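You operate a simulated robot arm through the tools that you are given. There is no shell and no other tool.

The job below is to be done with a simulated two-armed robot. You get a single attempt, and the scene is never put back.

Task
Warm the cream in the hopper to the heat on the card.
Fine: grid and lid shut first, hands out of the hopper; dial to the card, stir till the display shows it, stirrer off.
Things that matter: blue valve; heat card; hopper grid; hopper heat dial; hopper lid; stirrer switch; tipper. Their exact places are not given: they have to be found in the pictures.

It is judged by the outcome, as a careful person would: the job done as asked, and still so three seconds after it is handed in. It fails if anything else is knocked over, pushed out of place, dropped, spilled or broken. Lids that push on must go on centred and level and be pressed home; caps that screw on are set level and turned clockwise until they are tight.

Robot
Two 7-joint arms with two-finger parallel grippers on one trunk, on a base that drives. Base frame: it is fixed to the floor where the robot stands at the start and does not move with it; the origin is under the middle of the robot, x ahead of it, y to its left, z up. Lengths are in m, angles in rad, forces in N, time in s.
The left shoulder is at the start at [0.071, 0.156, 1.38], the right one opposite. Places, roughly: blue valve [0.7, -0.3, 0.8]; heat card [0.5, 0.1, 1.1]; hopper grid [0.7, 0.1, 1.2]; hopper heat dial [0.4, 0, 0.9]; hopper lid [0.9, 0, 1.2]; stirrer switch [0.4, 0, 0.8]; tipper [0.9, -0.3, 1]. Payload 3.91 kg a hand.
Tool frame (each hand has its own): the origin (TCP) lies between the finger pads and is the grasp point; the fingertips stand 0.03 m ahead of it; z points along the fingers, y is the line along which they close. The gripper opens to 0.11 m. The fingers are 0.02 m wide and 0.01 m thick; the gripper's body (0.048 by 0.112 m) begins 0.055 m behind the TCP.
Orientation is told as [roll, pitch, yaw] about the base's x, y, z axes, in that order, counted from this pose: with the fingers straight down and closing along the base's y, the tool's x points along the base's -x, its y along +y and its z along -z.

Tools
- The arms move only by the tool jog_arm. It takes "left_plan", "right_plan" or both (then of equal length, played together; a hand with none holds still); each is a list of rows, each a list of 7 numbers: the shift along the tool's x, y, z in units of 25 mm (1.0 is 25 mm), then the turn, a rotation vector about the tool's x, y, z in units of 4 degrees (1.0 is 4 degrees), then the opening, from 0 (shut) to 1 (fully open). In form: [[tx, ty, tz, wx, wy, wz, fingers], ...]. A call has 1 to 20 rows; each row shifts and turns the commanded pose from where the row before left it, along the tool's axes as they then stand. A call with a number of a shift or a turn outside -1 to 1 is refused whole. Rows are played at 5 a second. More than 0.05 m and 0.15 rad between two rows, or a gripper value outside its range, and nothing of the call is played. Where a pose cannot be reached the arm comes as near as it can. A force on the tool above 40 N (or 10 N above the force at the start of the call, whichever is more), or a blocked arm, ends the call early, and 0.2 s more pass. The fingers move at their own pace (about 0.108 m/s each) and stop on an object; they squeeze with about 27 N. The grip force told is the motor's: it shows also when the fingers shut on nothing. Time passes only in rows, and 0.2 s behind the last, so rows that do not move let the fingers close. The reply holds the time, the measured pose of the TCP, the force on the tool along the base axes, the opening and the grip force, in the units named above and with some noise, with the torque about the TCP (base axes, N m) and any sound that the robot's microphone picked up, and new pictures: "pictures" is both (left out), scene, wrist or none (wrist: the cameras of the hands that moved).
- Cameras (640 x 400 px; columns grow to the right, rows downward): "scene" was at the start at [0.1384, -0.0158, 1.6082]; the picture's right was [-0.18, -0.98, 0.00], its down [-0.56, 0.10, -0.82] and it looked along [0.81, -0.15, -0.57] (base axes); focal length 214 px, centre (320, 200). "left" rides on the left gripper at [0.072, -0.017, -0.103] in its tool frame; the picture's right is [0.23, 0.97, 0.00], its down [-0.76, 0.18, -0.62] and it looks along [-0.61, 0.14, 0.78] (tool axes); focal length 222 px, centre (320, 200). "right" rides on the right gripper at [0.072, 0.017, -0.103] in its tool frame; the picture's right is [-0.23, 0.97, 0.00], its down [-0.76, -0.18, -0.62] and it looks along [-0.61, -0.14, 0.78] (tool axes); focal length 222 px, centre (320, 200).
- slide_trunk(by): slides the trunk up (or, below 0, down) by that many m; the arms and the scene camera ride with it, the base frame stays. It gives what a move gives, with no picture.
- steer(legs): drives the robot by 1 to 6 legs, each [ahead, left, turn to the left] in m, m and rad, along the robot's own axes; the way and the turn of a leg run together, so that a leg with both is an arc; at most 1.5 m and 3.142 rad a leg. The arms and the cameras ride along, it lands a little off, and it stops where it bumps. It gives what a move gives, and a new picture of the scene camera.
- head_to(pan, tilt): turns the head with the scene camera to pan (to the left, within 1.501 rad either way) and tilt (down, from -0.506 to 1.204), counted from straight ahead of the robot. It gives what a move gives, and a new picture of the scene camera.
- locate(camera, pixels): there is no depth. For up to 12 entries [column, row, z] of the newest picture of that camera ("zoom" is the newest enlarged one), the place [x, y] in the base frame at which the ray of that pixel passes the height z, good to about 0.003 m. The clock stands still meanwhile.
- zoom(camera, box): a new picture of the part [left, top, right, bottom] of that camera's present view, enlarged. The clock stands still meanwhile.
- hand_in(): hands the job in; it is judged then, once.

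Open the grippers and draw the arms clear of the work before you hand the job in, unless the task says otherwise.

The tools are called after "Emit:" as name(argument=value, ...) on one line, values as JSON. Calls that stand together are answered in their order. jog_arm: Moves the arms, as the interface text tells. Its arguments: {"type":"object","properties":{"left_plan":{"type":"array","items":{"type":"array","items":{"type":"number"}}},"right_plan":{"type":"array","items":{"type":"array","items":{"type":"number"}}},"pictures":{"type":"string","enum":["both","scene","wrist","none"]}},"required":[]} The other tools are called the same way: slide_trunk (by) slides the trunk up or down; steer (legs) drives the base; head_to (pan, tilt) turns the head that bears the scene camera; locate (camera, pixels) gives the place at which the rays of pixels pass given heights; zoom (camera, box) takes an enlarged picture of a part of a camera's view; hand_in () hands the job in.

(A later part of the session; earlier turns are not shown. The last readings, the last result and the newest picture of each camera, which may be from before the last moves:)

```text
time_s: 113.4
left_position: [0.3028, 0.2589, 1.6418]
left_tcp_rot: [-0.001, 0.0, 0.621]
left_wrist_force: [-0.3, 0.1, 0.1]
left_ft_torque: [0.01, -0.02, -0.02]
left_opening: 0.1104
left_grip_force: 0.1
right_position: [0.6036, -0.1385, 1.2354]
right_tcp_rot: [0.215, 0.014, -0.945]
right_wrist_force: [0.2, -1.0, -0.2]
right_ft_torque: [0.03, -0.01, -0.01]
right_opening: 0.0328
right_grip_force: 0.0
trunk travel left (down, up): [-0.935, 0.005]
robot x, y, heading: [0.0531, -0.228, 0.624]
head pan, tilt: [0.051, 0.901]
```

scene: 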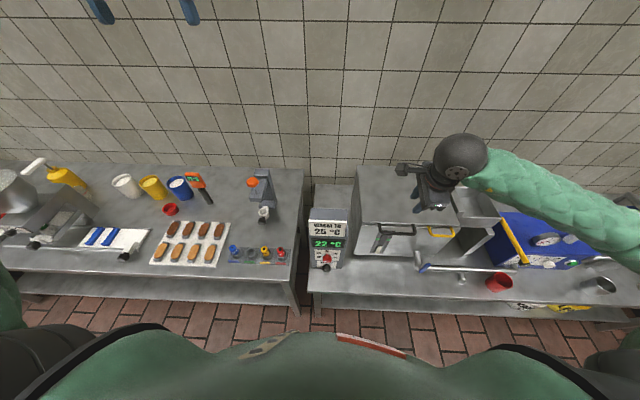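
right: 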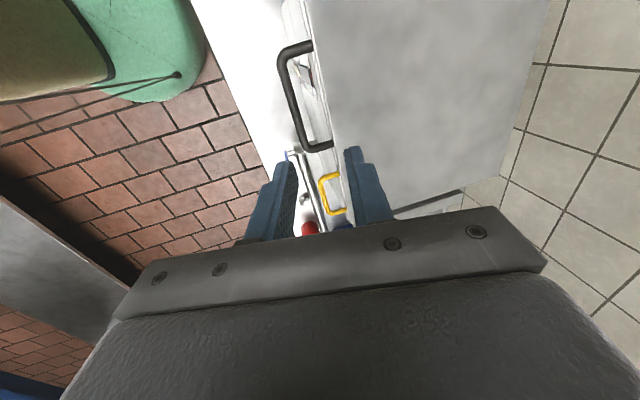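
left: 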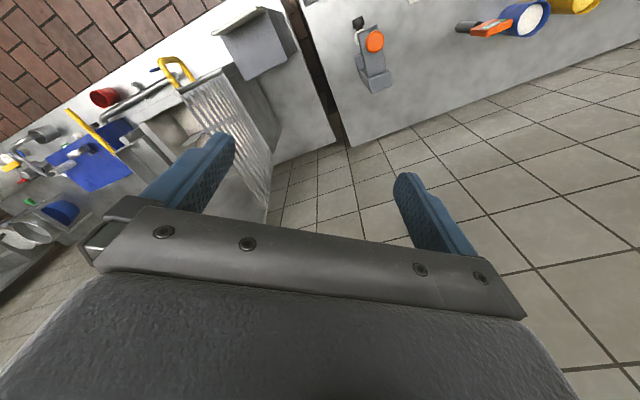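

Both shut. The dial's white mark points lower-left at "20" and the switch is at OFF (lower-left). I back off and shift right so the panel is on the left arm's own side, mirroring the working pose found before.

Emit:
steer(legs=[[-0.46, 0, 0], [0, -0.26, 0]])

Emit:
slide_trunk(by=-0.25)

Emit:
head_to(pan=0.25, tilt=0.6)

```text
time_s: 117.6
left_position: [0.0851, -0.2181, 1.6418]
left_tcp_rot: [-0.002, 0.0, 0.622]
left_wrist_force: [0.4, 0.6, 1.1]
left_ft_torque: [-0.03, 0.0, -0.02]
left_opening: 0.1099
left_grip_force: 0.1
right_position: [0.3862, -0.6162, 1.2367]
right_tcp_rot: [0.215, 0.013, -0.943]
right_wrist_force: [0.1, -0.2, -0.2]
right_ft_torque: [-0.02, -0.01, -0.01]
right_opening: 0.0329
right_grip_force: 0.1
trunk travel left (down, up): [-0.935, 0.005]
robot x, y, heading: [-0.1639, -0.7082, 0.616]
head pan, tilt: [0.051, 0.901]
```

scene: 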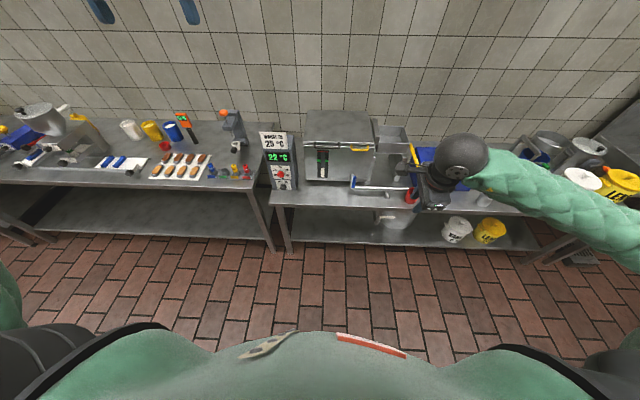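

```text
time_s: 120.2
left_position: [0.0853, -0.2189, 1.3925]
left_tcp_rot: [0.001, 0.001, 0.625]
left_wrist_force: [0.0, -0.4, 0.8]
left_ft_torque: [0.01, -0.02, 0.01]
left_opening: 0.1101
left_grip_force: 0.0
right_position: [0.3884, -0.6164, 0.9876]
right_tcp_rot: [0.215, 0.015, -0.943]
right_wrist_force: [0.6, -0.6, -0.5]
right_ft_torque: [-0.01, 0.0, 0.02]
right_opening: 0.0333
right_grip_force: 0.0
trunk travel left (down, up): [-0.685, 0.255]
robot x, y, heading: [-0.1625, -0.7097, 0.627]
head pan, tilt: [0.051, 0.901]
```

```text
time_s: 121.0
left_position: [0.0842, -0.2196, 1.3916]
left_tcp_rot: [0.001, 0.001, 0.626]
left_wrist_force: [-0.1, 0.3, -0.1]
left_ft_torque: [0.0, 0.0, 0.04]
left_opening: 0.11
left_grip_force: 0.0
right_position: [0.3866, -0.6165, 0.9859]
right_tcp_rot: [0.214, 0.015, -0.945]
right_wrist_force: [0.1, 0.5, -0.1]
right_ft_torque: [0.03, 0.04, -0.01]
right_opening: 0.0332
right_grip_force: 0.0
trunk travel left (down, up): [-0.685, 0.255]
robot x, y, heading: [-0.1584, -0.7096, 0.625]
head pan, tilt: [0.25, 0.6]
```

scene: 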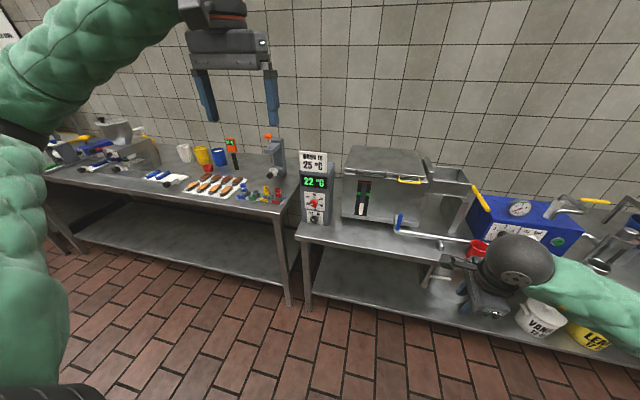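

Now I have a more frontal view of the panel at (315,188). I zoom on it.

Emit:
zoom(camera="scene", box=[290, 140, 350, 230])

Emit:
zoom(camera="scene", box=[300, 188, 330, 226])

```text
4.44 times, centred on (320, 185) of scene
```

zoom: 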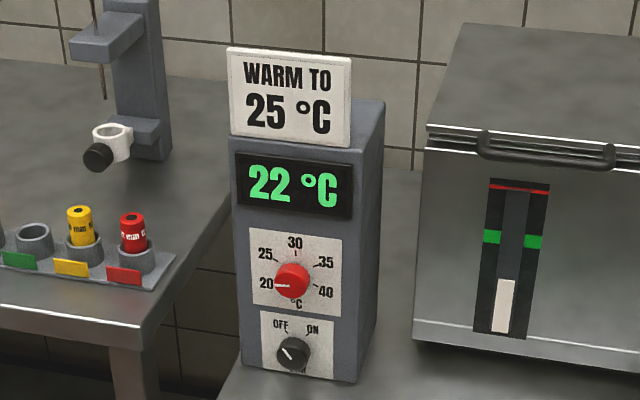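

```text
10.53 times, centred on (315, 207) of scene
```

zoom: 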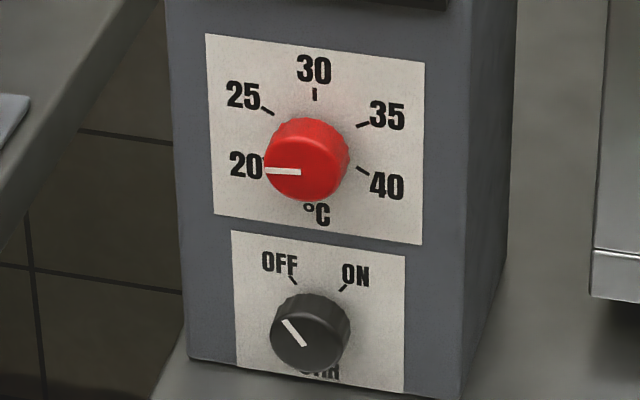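

The dial's mark currently points about −95° (≈22), with ticks at 20:−120°, 25:−60°, 30:0°. The switch mark is at OFF. I locate the knob faces in this view for triangulation with earlier ones.

Emit:
locate(camera="zoom", pixels=[[303, 165, 0.87], [303, 165, 0.9], [310, 332, 0.82], [310, 332, 0.79], [314, 147, 0.88], [318, 320, 0.8], [205, 35, 0.93], [425, 63, 0.93], [190, 360, 0.78], [465, 395, 0.78], [205, 35, 0.95], [465, 395, 0.76]])

```text
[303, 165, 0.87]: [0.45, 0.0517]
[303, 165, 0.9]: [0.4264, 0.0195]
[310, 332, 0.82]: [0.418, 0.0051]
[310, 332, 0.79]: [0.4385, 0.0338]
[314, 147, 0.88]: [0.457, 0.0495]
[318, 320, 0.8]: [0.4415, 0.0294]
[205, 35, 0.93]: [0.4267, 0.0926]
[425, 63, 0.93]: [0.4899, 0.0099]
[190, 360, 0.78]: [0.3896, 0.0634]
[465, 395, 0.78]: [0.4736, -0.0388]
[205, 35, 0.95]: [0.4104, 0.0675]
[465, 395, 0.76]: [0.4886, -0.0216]
```

Dial knob face ≈ (u 0.231, n 0.372, z 0.888), switch ≈ (u 0.231, n 0.377, z 0.789), knobs about 40 mm wide, panel vertical at n≈0.40. I bring the left hand down and forward to stand before the panel.

Emit:
jog_arm(left_plan=[[-0.675, 0, 0.975, 0, 0, 0, 0.7], [-0.675, 0, 0.975, 0, 0, 0, 0.7], [-0.675, 0, 0.975, 0, 0, 0, 0.7], [-0.675, 0, 0.975, 0, 0, 0, 0.7], [-0.675, 0, 0.975, 0, 0, 0, 0.7], [-0.675, 0, 0.975, 0, 0, 0, 0.7], [-0.675, 0, 0.975, 0, 0, 0, 0.7], [-0.675, 0, 0.975, 0, 0, 0, 0.7], [-0.675, 0, 0.975, 0, 0, 0, 0.7], [-0.675, 0, 0.975, 0, 0, 0, 0.7], [-0.675, 0, 0.975, 0, 0, 0, 0.7], [-0.675, 0, 0.975, 0, 0, 0, 0.7], [-0.675, 0, 0.975, 0, 0, 0, 0.7], [-0.675, 0, 0.975, 0, 0, 0, 0.7], [-0.675, 0, 0.975, 0, 0, 0, 0.7]], pictures="none")

Emit:
jog_arm(left_plan=[[0, 0, 0, 0, -1, 0, 0.7], [0, 0, 0, 0, -1, 0, 0.7], [0, 0, 0, 0, -1, 0, 0.7], [0, 0, 0, 0, -1, 0, 0.7], [0, 0, 0, 0, -1, 0, 0.7], [0, 0, 0, 0, -1, 0, 0.7], [0, 0, 0, 0, -1, 0, 0.7], [0, 0, 0, 0, -1, 0, 0.7], [0, 0, 0, 0, -1, 0, 0.7], [0, 0, 0, 0, -1, 0, 0.7], [0, 0, 0, 0, -1, 0, 0.7], [0, 0, 0, 0, -1, 0, 0.7], [0, 0, 0, 0, -1, 0, 0.7], [0, 0, 0, 0, -1, 0, 0.7], [0, 0, 0, 0, -1, 0, 0.7], [0, 0, 0, 0, -1, 0, 0.7], [0, 0, 0, 0, -1, 0, 0.7], [0, 0, 0, 0, -1, 0, 0.7], [0, 0, 0, 0, -1, 0, 0.7], [0, 0, 0, 0, -1, 0, 0.7]])

```text
time_s: 124.2
left_position: [0.2908, -0.07, 1.0248]
left_tcp_rot: [0.0, 0.002, 0.626]
left_wrist_force: [0.2, -0.4, -0.2]
left_ft_torque: [-0.05, 0.02, 0.0]
left_opening: 0.0772
left_grip_force: 0.0
right_position: [0.3859, -0.616, 0.9869]
right_tcp_rot: [0.216, 0.014, -0.944]
right_wrist_force: [-0.3, 0.0, -0.4]
right_ft_torque: [0.03, 0.03, 0.02]
right_opening: 0.033
right_grip_force: 0.0
trunk travel left (down, up): [-0.685, 0.255]
robot x, y, heading: [-0.1597, -0.7117, 0.625]
head pan, tilt: [0.25, 0.6]
```

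```text
time_s: 128.4
left_position: [0.2905, -0.0709, 1.0242]
left_tcp_rot: [-0.001, -1.046, 0.624]
left_wrist_force: [-0.1, 0.2, 0.3]
left_ft_torque: [0.02, -0.02, 0.03]
left_opening: 0.0767
left_grip_force: 0.0
left hand out of reach, approached as far as the arm can: row 16, 17, 18, 19, 20
right_position: [0.3872, -0.6177, 0.9872]
right_tcp_rot: [0.214, 0.013, -0.942]
right_wrist_force: [0.1, 0.6, 0.3]
right_ft_torque: [-0.02, 0.03, 0.01]
right_opening: 0.0332
right_grip_force: 0.1
trunk travel left (down, up): [-0.685, 0.255]
robot x, y, heading: [-0.1673, -0.7115, 0.624]
head pan, tilt: [0.25, 0.6]
```

scene: 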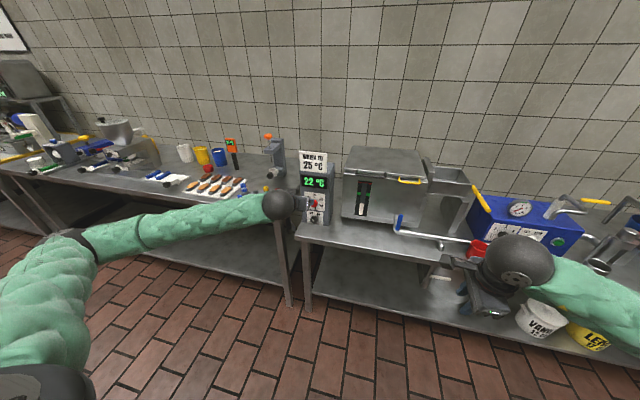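
left: 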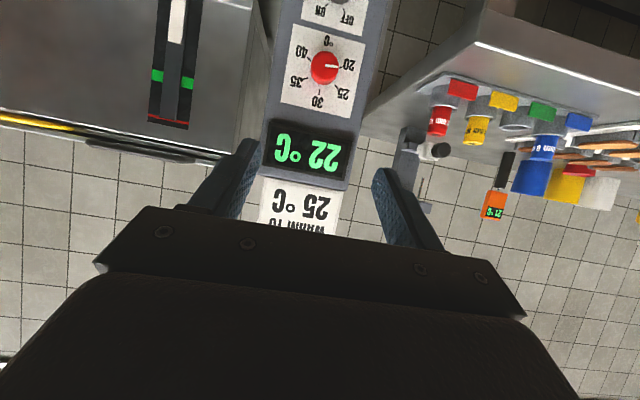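

The wrist limit is again about 60° of pitch (fingers 30° below horizontal), which is usable. I zoom in on the dial in the left wrist view (upside down) to measure its mark.

Emit:
zoom(camera="left", box=[265, 0, 385, 110])

```text
3.64 times, centred on (325, 55) of left
```

zoom: 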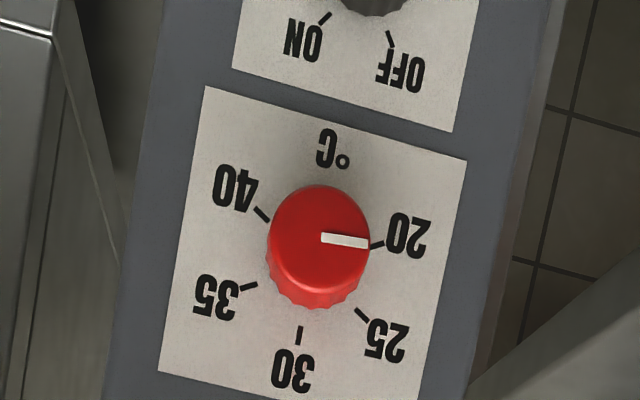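

The ticks sit at ±60° and ±120°, and the mark is at about −97° (≈22), so the dial needs about +37° clockwise to reach 25. I move the left hand to a pre-grasp in front of the dial and pre-rotate it −30° about the dial axis.

Emit:
jog_arm(left_plan=[[0.47, 0.017, 0.867, 0, 0, 0, 0.7], [0.47, 0.017, 0.867, 0, 0, 0, 0.7], [0.47, 0.017, 0.867, 0, 0, 0, 0.7], [0.47, 0.017, 0.867, 0, 0, 0, 0.7], [0.47, 0.017, 0.867, 0, 0, 0, 0.7], [0.47, 0.017, 0.867, 0, 0, 0, 0.7], [0, 0, 0, 0.469, 0, -0.812, 0.7], [0, 0, 0, 0.469, 0, -0.812, 0.7], [0, 0, 0, 0.469, 0, -0.812, 0.7], [0, 0, 0, 0.469, 0, -0.812, 0.7], [0, 0, 0, 0.469, 0, -0.812, 0.7], [0, 0, 0, 0.469, 0, -0.812, 0.7], [0, 0, 0, 0.469, 0, -0.812, 0.7], [0, 0, 0, 0.469, 0, -0.812, 0.7]])

```text
time_s: 131.4
left_position: [0.306, -0.0588, 0.9951]
left_tcp_rot: [-0.859, -0.846, 1.339]
left_wrist_force: [0.2, -0.4, 0.3]
left_ft_torque: [0.01, -0.01, -0.01]
left_opening: 0.0768
left_grip_force: 0.2
left hand out of reach, approached as far as the arm can: row 2, 3, 4, 5, 6
right_position: [0.3885, -0.6162, 0.9882]
right_tcp_rot: [0.215, 0.013, -0.946]
right_wrist_force: [-0.1, 0.1, -0.2]
right_ft_torque: [0.0, 0.03, -0.01]
right_opening: 0.0329
right_grip_force: 0.0
trunk travel left (down, up): [-0.685, 0.255]
robot x, y, heading: [-0.1608, -0.7103, 0.627]
head pan, tilt: [0.25, 0.6]
```

scene: 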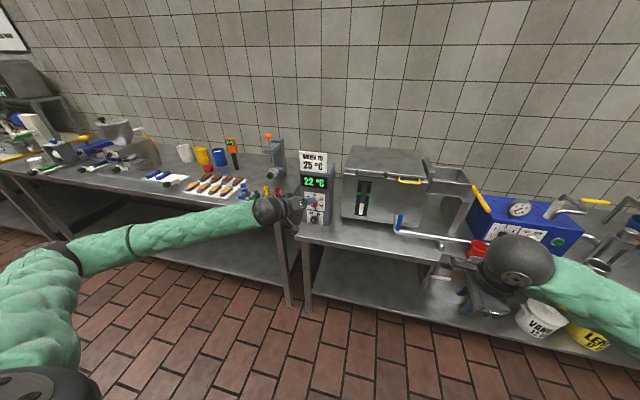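
left: 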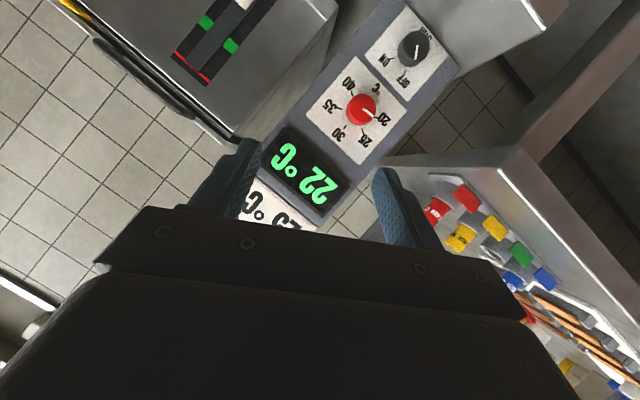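

The wrist limit blocks this lower pose. Extending the arm more should free the wrist, so I raise the trunk back by 0.25 m (shoulders higher means a straighter arm when reaching down).

Emit:
slide_trunk(by=0.25)

Emit:
jog_arm(left_plan=[[0.75, 0.433, 0.5, 0, 0, 0, 0.7], [0.75, 0.433, 0.5, 0, 0, 0, 0.7], [0.75, 0.433, 0.5, 0, 0, 0, 0.7], [0.75, 0.433, 0.5, 0, 0, 0, 0.7], [0.75, 0.433, 0.5, 0, 0, 0, 0.7], [0.75, 0.433, 0.5, 0, 0, 0, 0.7], [0.75, 0.433, 0.5, 0, 0, 0, 0.7], [0.75, 0.433, 0.5, 0, 0, 0, 0.7]])

```text
time_s: 133.9
left_position: [0.3063, -0.0587, 1.2449]
left_tcp_rot: [-0.858, -0.846, 1.337]
left_wrist_force: [-0.7, -0.4, 0.3]
left_ft_torque: [0.02, 0.02, -0.01]
left_opening: 0.0768
left_grip_force: 0.0
right_position: [0.3872, -0.6162, 1.2383]
right_tcp_rot: [0.214, 0.015, -0.943]
right_wrist_force: [-0.4, 0.1, 0.9]
right_ft_torque: [-0.01, 0.02, -0.02]
right_opening: 0.0329
right_grip_force: 0.1
trunk travel left (down, up): [-0.935, 0.005]
robot x, y, heading: [-0.1615, -0.7095, 0.619]
head pan, tilt: [0.25, 0.6]
```

```text
time_s: 135.7
left_position: [0.3246, -0.0657, 1.0461]
left_tcp_rot: [-0.856, -0.849, 1.335]
left_wrist_force: [-0.4, 0.1, -0.9]
left_ft_torque: [0.02, -0.03, 0.02]
left_opening: 0.077
left_grip_force: 0.0
right_position: [0.3862, -0.6171, 1.2369]
right_tcp_rot: [0.215, 0.015, -0.944]
right_wrist_force: [-0.1, 0.4, 0.3]
right_ft_torque: [-0.01, -0.02, -0.01]
right_opening: 0.0328
right_grip_force: 0.1
trunk travel left (down, up): [-0.935, 0.005]
robot x, y, heading: [-0.1658, -0.7057, 0.627]
head pan, tilt: [0.25, 0.6]
```

scene: 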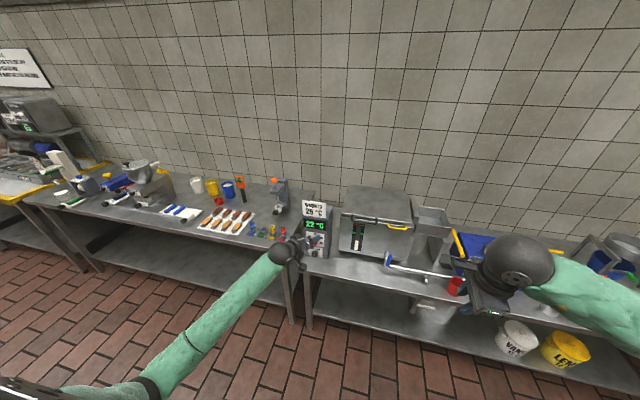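
left: 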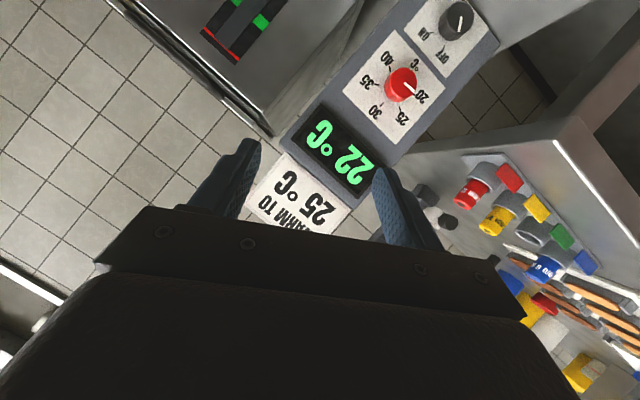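

Now the arm is freely in reach with the elbow low. I move to the pre-grasp in front of the dial (u 0.225, n 0.271, z 0.898).

Emit:
jog_arm(left_plan=[[0.638, 0.72, 0.798, 0, 0, 0, 0.7], [0.638, 0.72, 0.798, 0, 0, 0, 0.7], [0.638, 0.72, 0.798, 0, 0, 0, 0.7], [0.638, 0.72, 0.798, 0, 0, 0, 0.7], [0.638, 0.72, 0.798, 0, 0, 0, 0.7], [0, 0, 0, 0, 0, 0, 0.7]])

```text
time_s: 137.1
left_position: [0.3526, -0.0236, 0.8973]
left_tcp_rot: [-0.858, -0.847, 1.335]
left_wrist_force: [0.4, 0.4, 0.4]
left_ft_torque: [-0.02, 0.02, 0.0]
left_opening: 0.0771
left_grip_force: 0.1
right_position: [0.3865, -0.6171, 1.2364]
right_tcp_rot: [0.214, 0.014, -0.944]
right_wrist_force: [-0.8, 0.3, -0.2]
right_ft_torque: [0.01, -0.01, 0.0]
right_opening: 0.033
right_grip_force: 0.2
trunk travel left (down, up): [-0.935, 0.005]
robot x, y, heading: [-0.1627, -0.7096, 0.625]
head pan, tilt: [0.25, 0.6]
```

scene: 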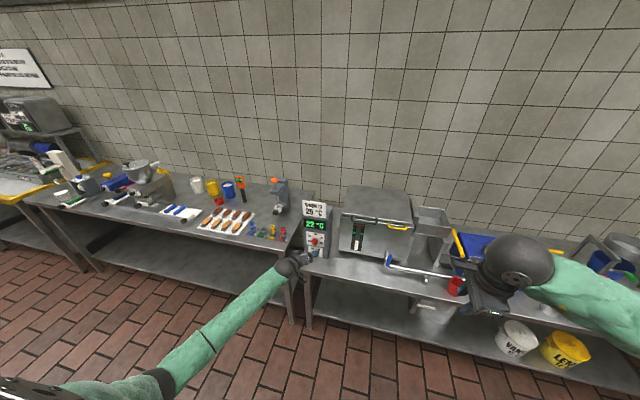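
left: 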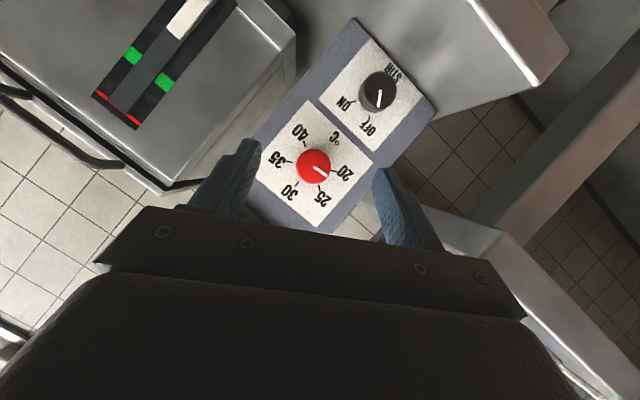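

I check the dial's position relative to the hand with the left camera (dial face at about (313,165)).

Emit:
zoom(camera="left", box=[245, 90, 395, 230])

Emit:
locate(camera="left", pixels=[[313, 165, 0.87], [313, 165, 0.88], [313, 165, 0.885], [313, 165, 0.89], [380, 90, 0.79], [380, 90, 0.8], [380, 90, 0.78]])

```text
2.86 times, centred on (320, 160) of left
```

zoom: 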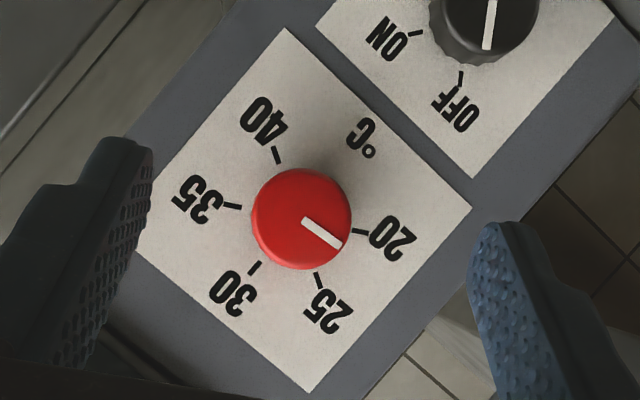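

```text
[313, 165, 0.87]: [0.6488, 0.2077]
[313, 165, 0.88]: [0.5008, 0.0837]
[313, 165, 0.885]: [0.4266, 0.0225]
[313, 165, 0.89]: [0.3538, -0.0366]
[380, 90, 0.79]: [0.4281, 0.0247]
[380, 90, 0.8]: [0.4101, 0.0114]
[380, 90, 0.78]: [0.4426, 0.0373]
```

The dial axis is at u≈0.231, z≈0.884. I advance 86 mm straight in so the fingers straddle the red knob.

Emit:
jog_arm(left_plan=[[-0.412, 0.019, 0.76, 0, 0, 0, 0.7], [-0.412, 0.019, 0.76, 0, 0, 0, 0.7], [-0.412, 0.019, 0.76, 0, 0, 0, 0.7], [-0.412, 0.019, 0.76, 0, 0, 0, 0.7], [0, 0, 0, 0, 0, 0, 0.7]])

Emit:
zoom(camera="left", box=[220, 90, 420, 250])

Emit:
zoom(camera="scene", box=[265, 190, 355, 300])

```text
time_s: 138.3
left_position: [0.4207, 0.0254, 0.8955]
left_tcp_rot: [-0.857, -0.847, 1.336]
left_wrist_force: [0.7, -0.6, 0.3]
left_ft_torque: [0.0, 0.03, -0.02]
left_opening: 0.077
left_grip_force: 0.1
right_position: [0.387, -0.6165, 1.238]
right_tcp_rot: [0.215, 0.014, -0.944]
right_wrist_force: [-0.7, -0.2, 0.1]
right_ft_torque: [-0.04, -0.02, -0.01]
right_opening: 0.0328
right_grip_force: 0.1
trunk travel left (down, up): [-0.935, 0.005]
robot x, y, heading: [-0.161, -0.7096, 0.626]
head pan, tilt: [0.25, 0.6]
```

scene: 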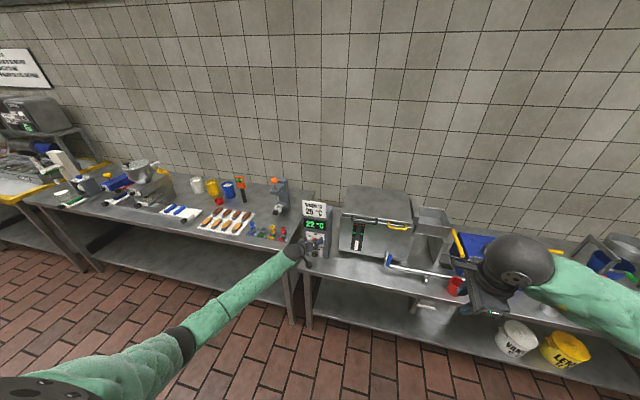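
left: 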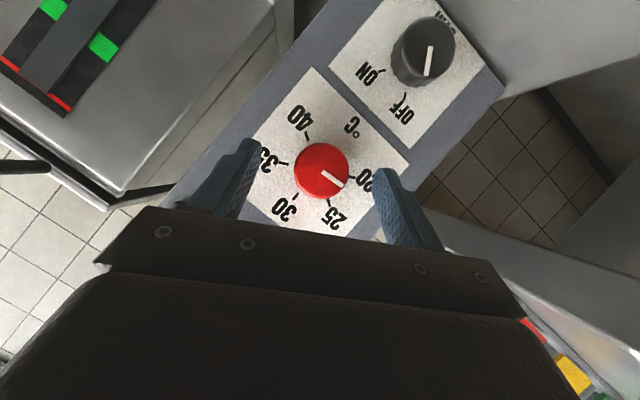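

```text
2.50 times, centred on (320, 170) of left
```

zoom: 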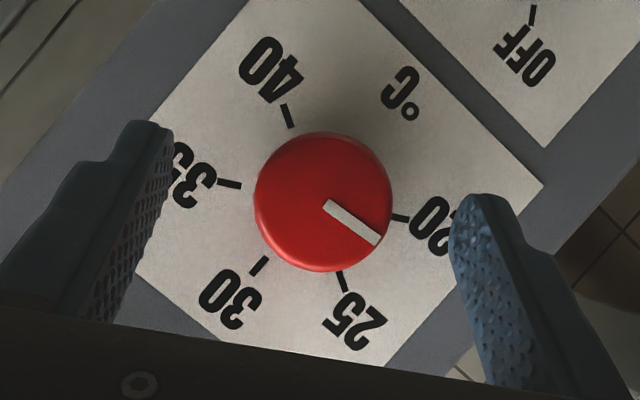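

```text
3.64 times, centred on (310, 245) of scene
```

zoom: 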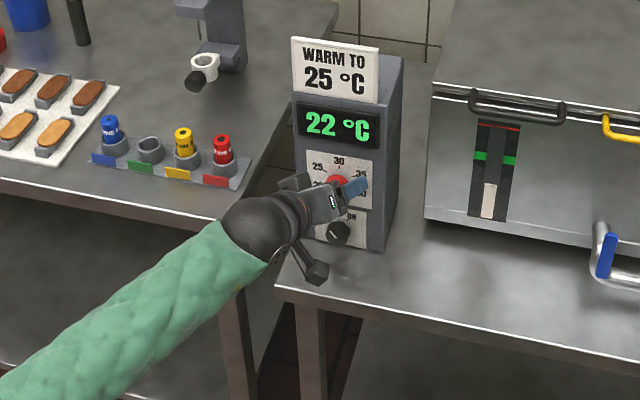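

The knob is centred between the fingers, about 10 mm overlapped. I advance 5 mm more and close on it.

Emit:
jog_arm(left_plan=[[-0.1, 0, 0.173, 0, 0, 0, 0.7], [0, 0, 0, 0, 0, 0, 0.4], [0, 0, 0, 0, 0, 0, 0], [0, 0, 0, 0, 0, 0, 0], [0, 0, 0, 0, 0, 0, 0]])

Emit:
zoom(camera="left", box=[240, 90, 400, 220])

```text
time_s: 139.5
left_position: [0.4244, 0.0303, 0.8945]
left_tcp_rot: [-0.857, -0.845, 1.336]
left_wrist_force: [-0.7, 6.6, -1.1]
left_ft_torque: [-0.07, 0.16, 0.34]
left_opening: 0.0357
left_grip_force: 45.3
right_position: [0.3869, -0.6152, 1.2364]
right_tcp_rot: [0.216, 0.013, -0.944]
right_wrist_force: [0.5, 0.9, -0.7]
right_ft_torque: [-0.04, 0.0, 0.0]
right_opening: 0.0334
right_grip_force: 0.1
trunk travel left (down, up): [-0.935, 0.005]
robot x, y, heading: [-0.1619, -0.7064, 0.627]
head pan, tilt: [0.25, 0.6]
```

scene: 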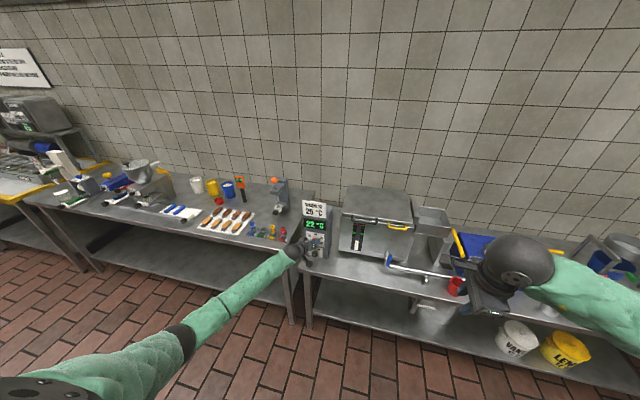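
left: 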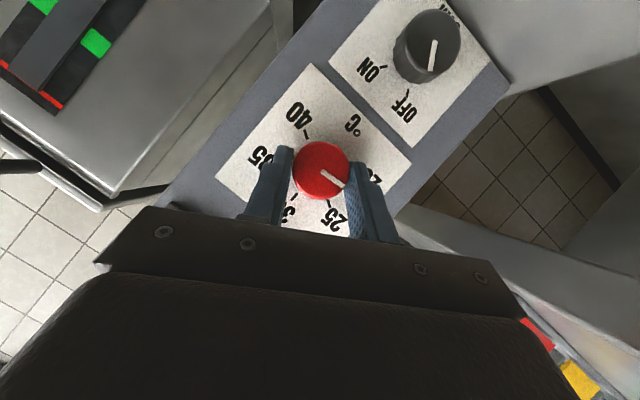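

```text
3.08 times, centred on (320, 155) of left
```

zoom: 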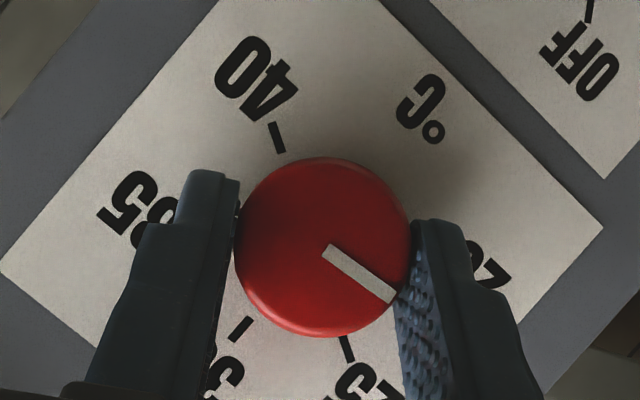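

Gripped firmly (opening 0.0357). I turn clockwise 36° about the dial's axis.

Emit:
jog_arm(left_plan=[[0, -0.034, 0, -0.502, 0, 0.865, 0], [0, -0.034, 0, -0.502, 0, 0.865, 0], [0, -0.034, 0, -0.502, 0, 0.865, 0], [0, -0.034, 0, -0.502, 0, 0.865, 0], [0, -0.034, 0, -0.502, 0, 0.865, 0], [0, -0.034, 0, -0.502, 0, 0.865, 0], [0, -0.034, 0, -0.502, 0, 0.865, 0], [0, -0.034, 0, -0.502, 0, 0.865, 0], [0, -0.034, 0, -0.502, 0, 0.865, 0], [0, 0, 0, 0, 0, 0, 0]])

Emit:
zoom(camera="left", box=[240, 90, 400, 220])

Emit:
zoom(camera="scene", box=[285, 195, 345, 275])

```text
time_s: 140.6
left_position: [0.4259, 0.0289, 0.8946]
left_tcp_rot: [-0.499, -1.005, 1.045]
left_wrist_force: [6.1, 0.4, 0.1]
left_ft_torque: [-0.55, 0.74, 1.14]
left_opening: 0.0358
left_grip_force: 45.9
left hand out of reach, approached as far as the arm can: row 4, 5
right_position: [0.3893, -0.6167, 1.2358]
right_tcp_rot: [0.215, 0.015, -0.947]
right_wrist_force: [0.3, 0.6, -0.4]
right_ft_torque: [0.04, 0.0, -0.02]
right_opening: 0.0333
right_grip_force: 0.0
trunk travel left (down, up): [-0.935, 0.005]
robot x, y, heading: [-0.1603, -0.7088, 0.625]
head pan, tilt: [0.25, 0.6]
stopped in row 5 (left hand): the force on the tool passed its limit at 44 N (the readings are from after the stop); the commanded pose is now the measured one
```

scene: 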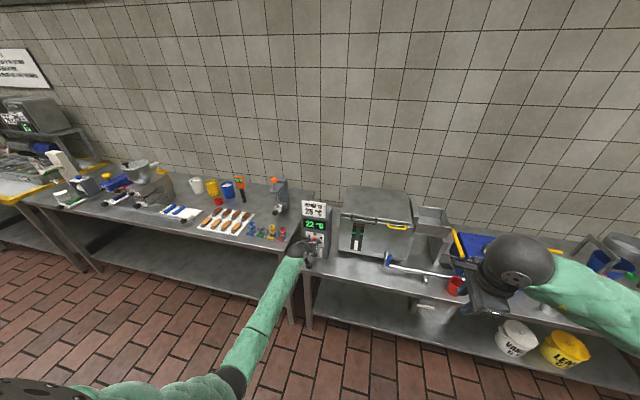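
left: 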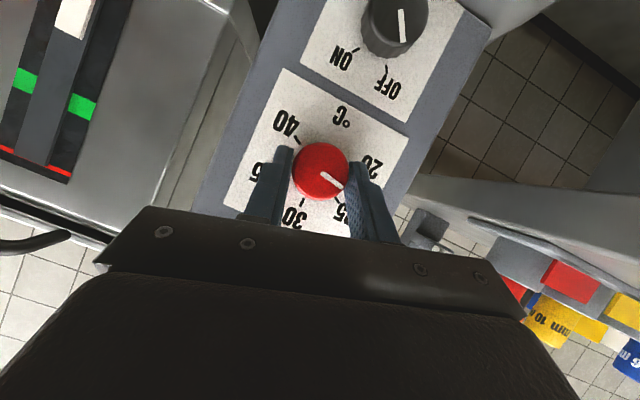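

```text
3.08 times, centred on (320, 155) of left
```

zoom: 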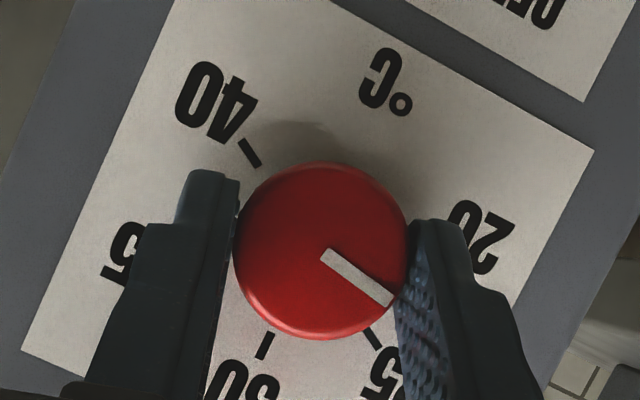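

```text
5.00 times, centred on (315, 235) of scene
```

zoom: 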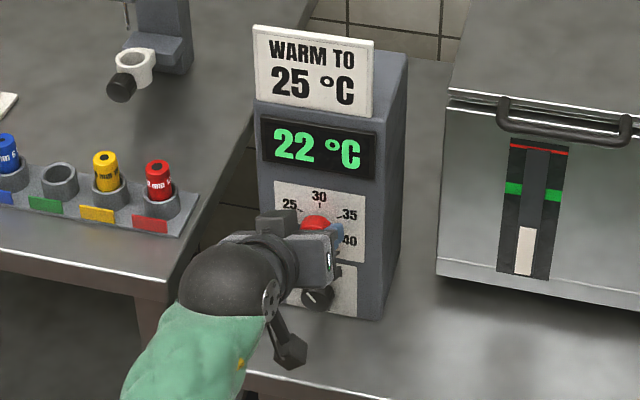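

The knob turned about 14° with the hand before the wrist limit stopped it. I release, wind the hand back 26° about the dial axis, and look at where the mark points now.

Emit:
jog_arm(left_plan=[[0, 0, 0, 0, 0, 0, 0.3], [0, 0, 0, 0, 0, 0, 0.65], [0, 0.034, 0, 0.502, 0, -0.865, 0.65], [0, 0.034, 0, 0.502, 0, -0.865, 0.65], [0, 0.034, 0, 0.502, 0, -0.865, 0.65], [0, 0.034, 0, 0.502, 0, -0.865, 0.65], [0, 0.034, 0, 0.502, 0, -0.865, 0.65], [0, 0.034, 0, 0.502, 0, -0.865, 0.65], [0, 0.034, 0, 0.502, 0, -0.865, 0.65], [0, 0, 0, 0, 0, 0, 0.65]], pictures="wrist")

Emit:
zoom(camera="left", box=[240, 90, 400, 220])

```text
time_s: 142.8
left_position: [0.4211, 0.0318, 0.8915]
left_tcp_rot: [-1.091, -0.696, 1.496]
left_wrist_force: [0.1, 0.4, -0.2]
left_ft_torque: [-0.02, -0.02, 0.03]
left_opening: 0.0717
left_grip_force: 0.1
right_position: [0.3876, -0.6161, 1.2365]
right_tcp_rot: [0.215, 0.015, -0.948]
right_wrist_force: [-0.2, 0.1, -0.1]
right_ft_torque: [0.04, 0.03, 0.04]
right_opening: 0.0327
right_grip_force: 0.0
trunk travel left (down, up): [-0.935, 0.005]
robot x, y, heading: [-0.1609, -0.709, 0.625]
head pan, tilt: [0.25, 0.6]
```

left: 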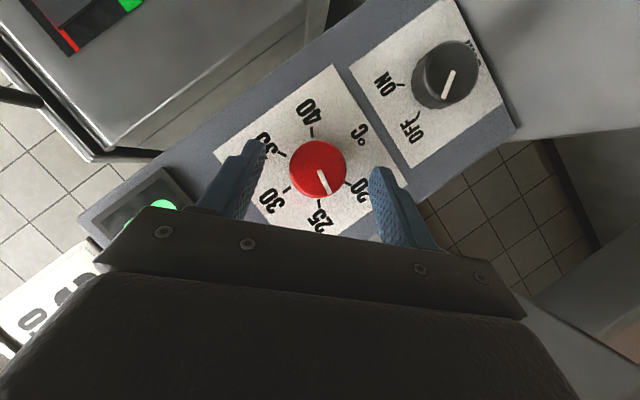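

```text
3.08 times, centred on (320, 155) of left
```

zoom: 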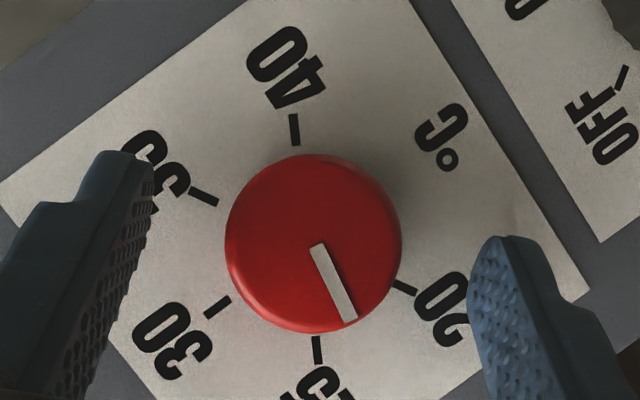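

The mark is now about 18° short of the 25 tick (≈23.5). I grip again and turn a further 18° clockwise.

Emit:
jog_arm(left_plan=[[0, 0, 0, 0, 0, 0, 0.3], [0, 0, 0, 0, 0, 0, 0], [0, 0, 0, 0, 0, 0, 0], [0, -0.034, 0, -0.502, 0, 0.865, 0], [0, -0.034, 0, -0.502, 0, 0.865, 0], [0, -0.034, 0, -0.502, 0, 0.865, 0], [0, -0.034, 0, -0.502, 0, 0.865, 0], [0, -0.02, 0, -0.28, 0, 0.48, 0], [0, 0, 0, 0, 0, 0, 0]], pictures="wrist")

Emit:
zoom(camera="left", box=[240, 90, 400, 220])

```text
time_s: 144.8
left_position: [0.4234, 0.0293, 0.8937]
left_tcp_rot: [-0.754, -0.919, 1.254]
left_wrist_force: [13.5, -3.7, 10.0]
left_ft_torque: [-0.03, -0.19, 0.57]
left_opening: 0.0352
left_grip_force: 44.9
right_position: [0.3878, -0.6176, 1.2367]
right_tcp_rot: [0.214, 0.015, -0.945]
right_wrist_force: [0.5, 0.4, 0.3]
right_ft_torque: [0.03, 0.01, -0.02]
right_opening: 0.033
right_grip_force: 0.0
trunk travel left (down, up): [-0.935, 0.005]
robot x, y, heading: [-0.1611, -0.7069, 0.623]
head pan, tilt: [0.25, 0.6]
```

left: 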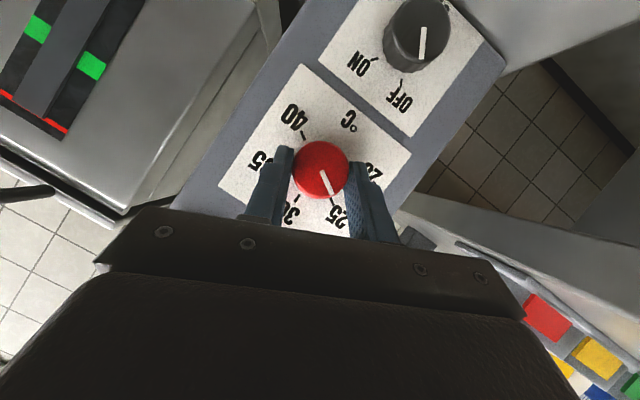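

```text
3.08 times, centred on (320, 155) of left
```

zoom: 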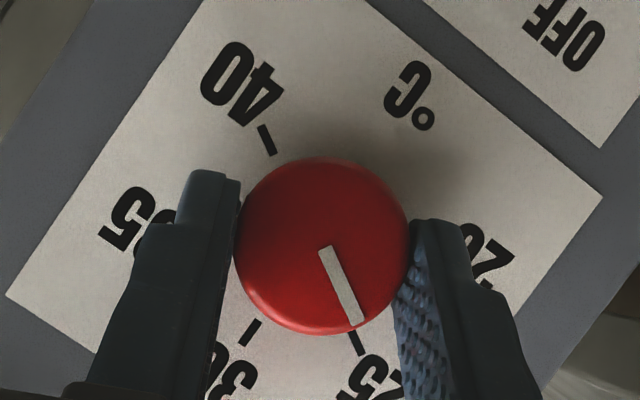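

The mark now aligns with the 25–40 diameter, pointing at the 25 tick. I release and withdraw straight back 0.1 m to verify.

Emit:
jog_arm(left_plan=[[0, 0, 0, 0, 0, 0, 0.2], [0, 0, 0, 0, 0, 0, 0.65], [0, 0, 0, 0, 0, 0, 0.65], [0.5, 0, -0.86, 0, 0, 0, 0.65], [0.5, 0, -0.86, 0, 0, 0, 0.65], [0.5, 0, -0.86, 0, 0, 0, 0.65], [0.5, 0, -0.86, 0, 0, 0, 0.65]])

Emit:
zoom(camera="left", box=[240, 60, 420, 220])

Emit:
zoom(camera="scene", box=[285, 195, 345, 275])

```text
time_s: 146.4
left_position: [0.3407, -0.0287, 0.8931]
left_tcp_rot: [-0.757, -0.92, 1.257]
left_wrist_force: [-0.3, 0.3, 0.0]
left_ft_torque: [-0.02, 0.01, -0.02]
left_opening: 0.0716
left_grip_force: 0.0
right_position: [0.3869, -0.6168, 1.2376]
right_tcp_rot: [0.217, 0.015, -0.946]
right_wrist_force: [-0.1, -0.3, 0.0]
right_ft_torque: [-0.02, -0.01, 0.0]
right_opening: 0.0329
right_grip_force: 0.1
trunk travel left (down, up): [-0.935, 0.005]
robot x, y, heading: [-0.1606, -0.7086, 0.623]
head pan, tilt: [0.25, 0.6]
```

scene: 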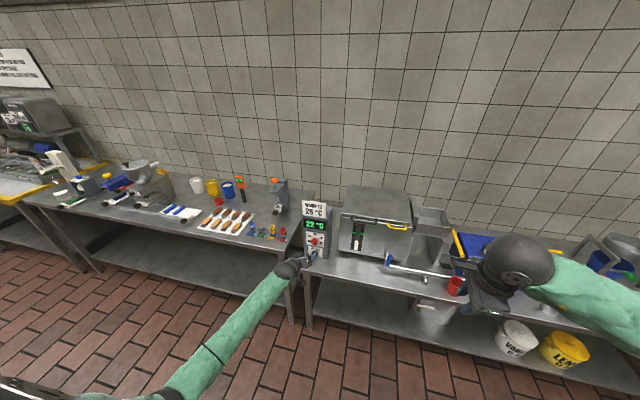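
left: 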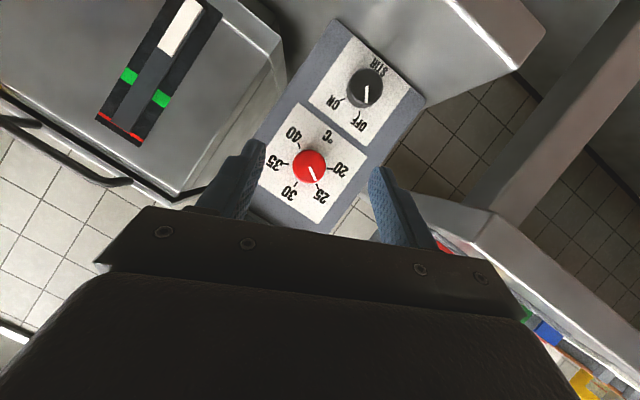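

```text
2.50 times, centred on (330, 140) of left
```

zoom: 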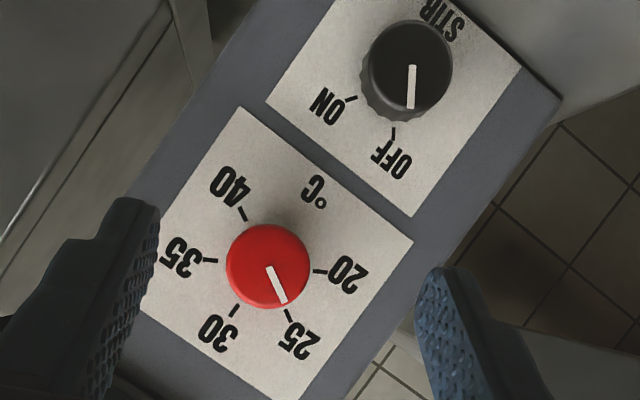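

```text
5.00 times, centred on (315, 235) of scene
```

zoom: 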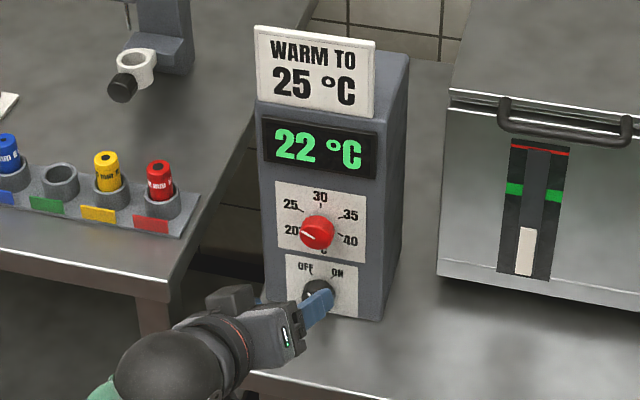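

I zoom in closer on the dial to verify the setting.

Emit:
zoom(camera="left", box=[270, 125, 350, 205])

Emit:
zoom(camera="left", box=[320, 60, 400, 130])

Emit:
zoom(camera="scene", box=[302, 225, 330, 262])

```text
5.00 times, centred on (310, 165) of left
```

zoom: 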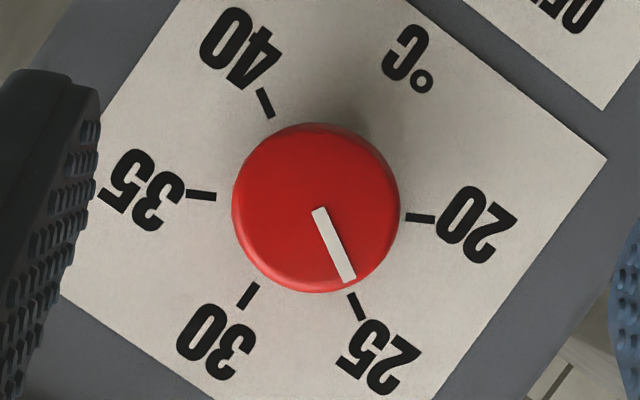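

```text
5.71 times, centred on (360, 95) of left
```

zoom: 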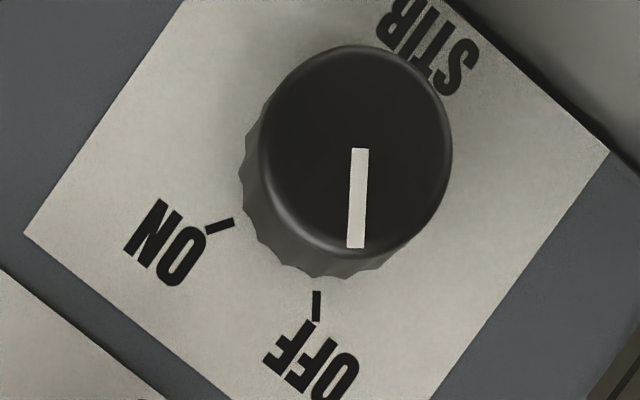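

```text
10.81 times, centred on (316, 244) of scene
```

zoom: 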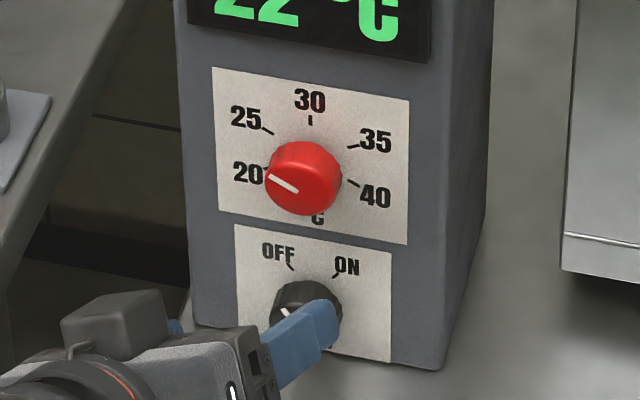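

The dial mark matches the 25 tick within about 1°. Next the stirrer switch: mark at OFF, ON lies about 60° clockwise. I check where the neighbouring table's red bottle and corner are, to plan clearance.

Emit:
locate(camera="scene", pixels=[[283, 227, 0.84], [283, 236, 0.8], [283, 252, 0.75], [286, 249, 0.75], [300, 213, 0.75], [303, 257, 0.75], [388, 232, 0.75]])

Emit:
zoom(camera="scene", box=[250, 200, 340, 270])

```text
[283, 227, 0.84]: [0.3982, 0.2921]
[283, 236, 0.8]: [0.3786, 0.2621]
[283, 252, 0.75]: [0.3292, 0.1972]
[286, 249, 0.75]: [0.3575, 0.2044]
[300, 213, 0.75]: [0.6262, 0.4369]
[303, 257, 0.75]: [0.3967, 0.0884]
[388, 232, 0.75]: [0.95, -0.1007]
```

```text
5.71 times, centred on (295, 235) of scene
```

zoom: 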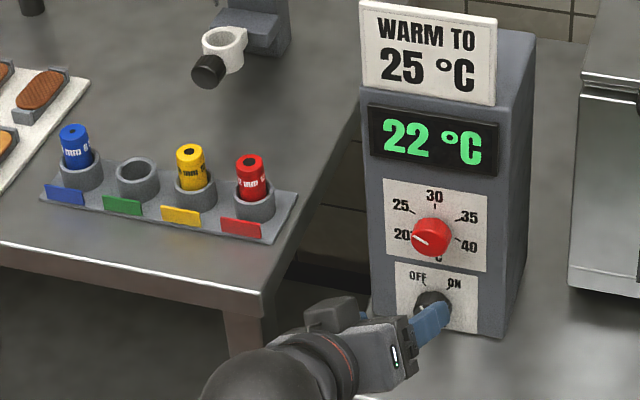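

The neighbouring table (u<0.04) is well clear. For the switch, which sits just above the counter, I steepen the hand to 45° and test in free space that it can swing from −20° to +15° about the switch axis.

Emit:
jog_arm(left_plan=[[0, 0, 0, 0, 0.94, 0, 0.45], [0, 0, 0, 0, 0.94, 0, 0.45], [0, 0, 0, 0, 0.94, 0, 0.45], [0, 0, 0, 0, 0.93, 0, 0.45], [0, 0, 0, -0.707, 0, 0.707, 0.45], [0, 0, 0, -0.707, 0, 0.707, 0.45], [0, 0, 0, -0.707, 0, 0.707, 0.45], [0, 0, 0, -0.707, 0, 0.707, 0.45], [0, 0, 0, -0.707, 0, 0.707, 0.45], [0, 0, 0, -0.707, 0, 0.707, 0.45], [0, 0, 0, -0.707, 0, 0.707, 0.45], [0, 0, 0, -0.707, 0, 0.707, 0.45], [0, 0, 0, -0.707, 0, 0.707, 0.45], [0, 0, 0, -0.707, 0, 0.707, 0.45]], pictures="scene")

```text
time_s: 149.4
left_position: [0.3173, -0.0159, 0.8839]
left_tcp_rot: [-0.222, -0.788, 0.774]
left_wrist_force: [-0.1, -0.4, 0.6]
left_ft_torque: [0.01, 0.0, -0.01]
left_opening: 0.0495
left_grip_force: 0.1
left hand out of reach, approached as far as the arm can: row 8, 9, 10, 11, 12, 13, 14
right_position: [0.3882, -0.6158, 1.237]
right_tcp_rot: [0.214, 0.015, -0.948]
right_wrist_force: [-0.2, -0.7, -0.3]
right_ft_torque: [0.06, 0.01, 0.01]
right_opening: 0.0332
right_grip_force: 0.1
trunk travel left (down, up): [-0.935, 0.005]
robot x, y, heading: [-0.1631, -0.7093, 0.62]
head pan, tilt: [0.25, 0.6]
```

scene: 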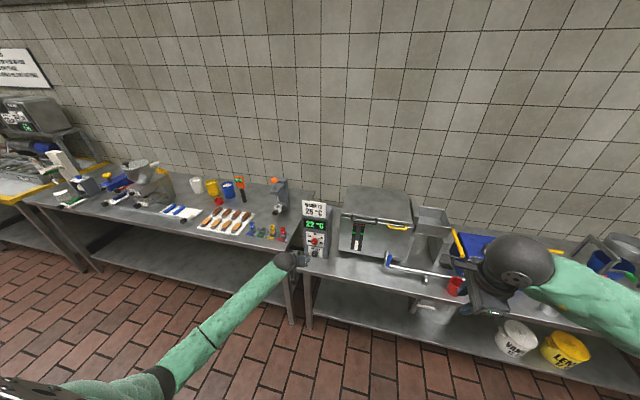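

The wrist can't go past about −12° from this stance since the forearm comes from the left. I shift the base 0.24 m to the right so the left forearm approaches more from the right.

Emit:
steer(legs=[[0, -0.24, 0]])

Emit:
head_to(pan=0.45, tilt=0.6)

```text
time_s: 151.2
left_position: [0.4568, -0.2089, 0.8845]
left_tcp_rot: [-0.222, -0.786, 0.773]
left_wrist_force: [-0.2, 0.3, 0.1]
left_ft_torque: [0.01, 0.02, 0.0]
left_opening: 0.0495
left_grip_force: 0.0
right_position: [0.527, -0.8105, 1.2371]
right_tcp_rot: [0.214, 0.014, -0.947]
right_wrist_force: [-0.4, -0.3, -0.5]
right_ft_torque: [0.03, 0.01, -0.03]
right_opening: 0.0332
right_grip_force: 0.0
trunk travel left (down, up): [-0.935, 0.005]
robot x, y, heading: [-0.0282, -0.9024, 0.623]
head pan, tilt: [0.25, 0.6]
```

scene: 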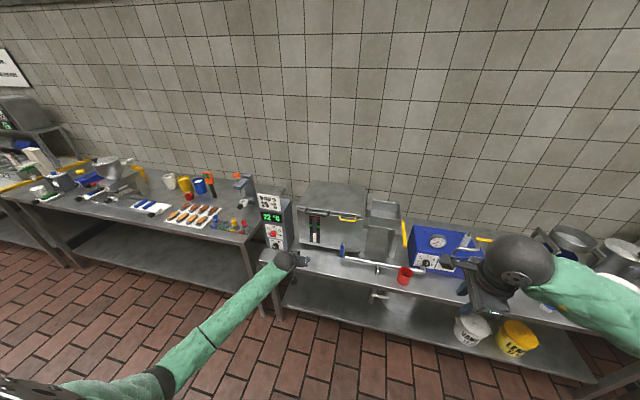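

```text
time_s: 151.9
left_position: [0.4577, -0.21, 0.8842]
left_tcp_rot: [-0.223, -0.787, 0.774]
left_wrist_force: [0.2, 0.1, -0.3]
left_ft_torque: [0.03, 0.01, 0.0]
left_opening: 0.0494
left_grip_force: 0.0
right_position: [0.5258, -0.811, 1.2367]
right_tcp_rot: [0.215, 0.017, -0.946]
right_wrist_force: [0.3, 0.2, 0.3]
right_ft_torque: [-0.02, 0.0, 0.0]
right_opening: 0.033
right_grip_force: 0.0
trunk travel left (down, up): [-0.935, 0.005]
robot x, y, heading: [-0.0197, -0.9044, 0.628]
head pan, tilt: [0.45, 0.6]
```

scene: 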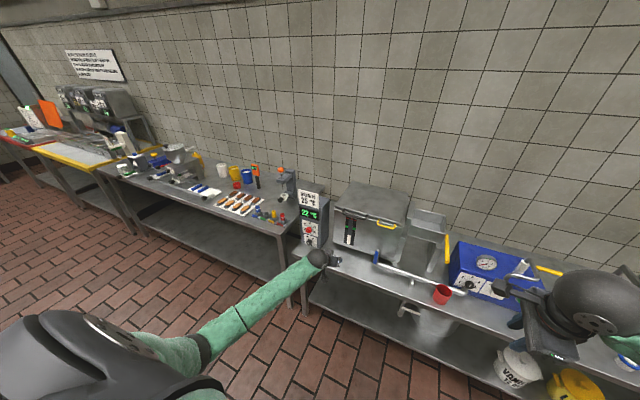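

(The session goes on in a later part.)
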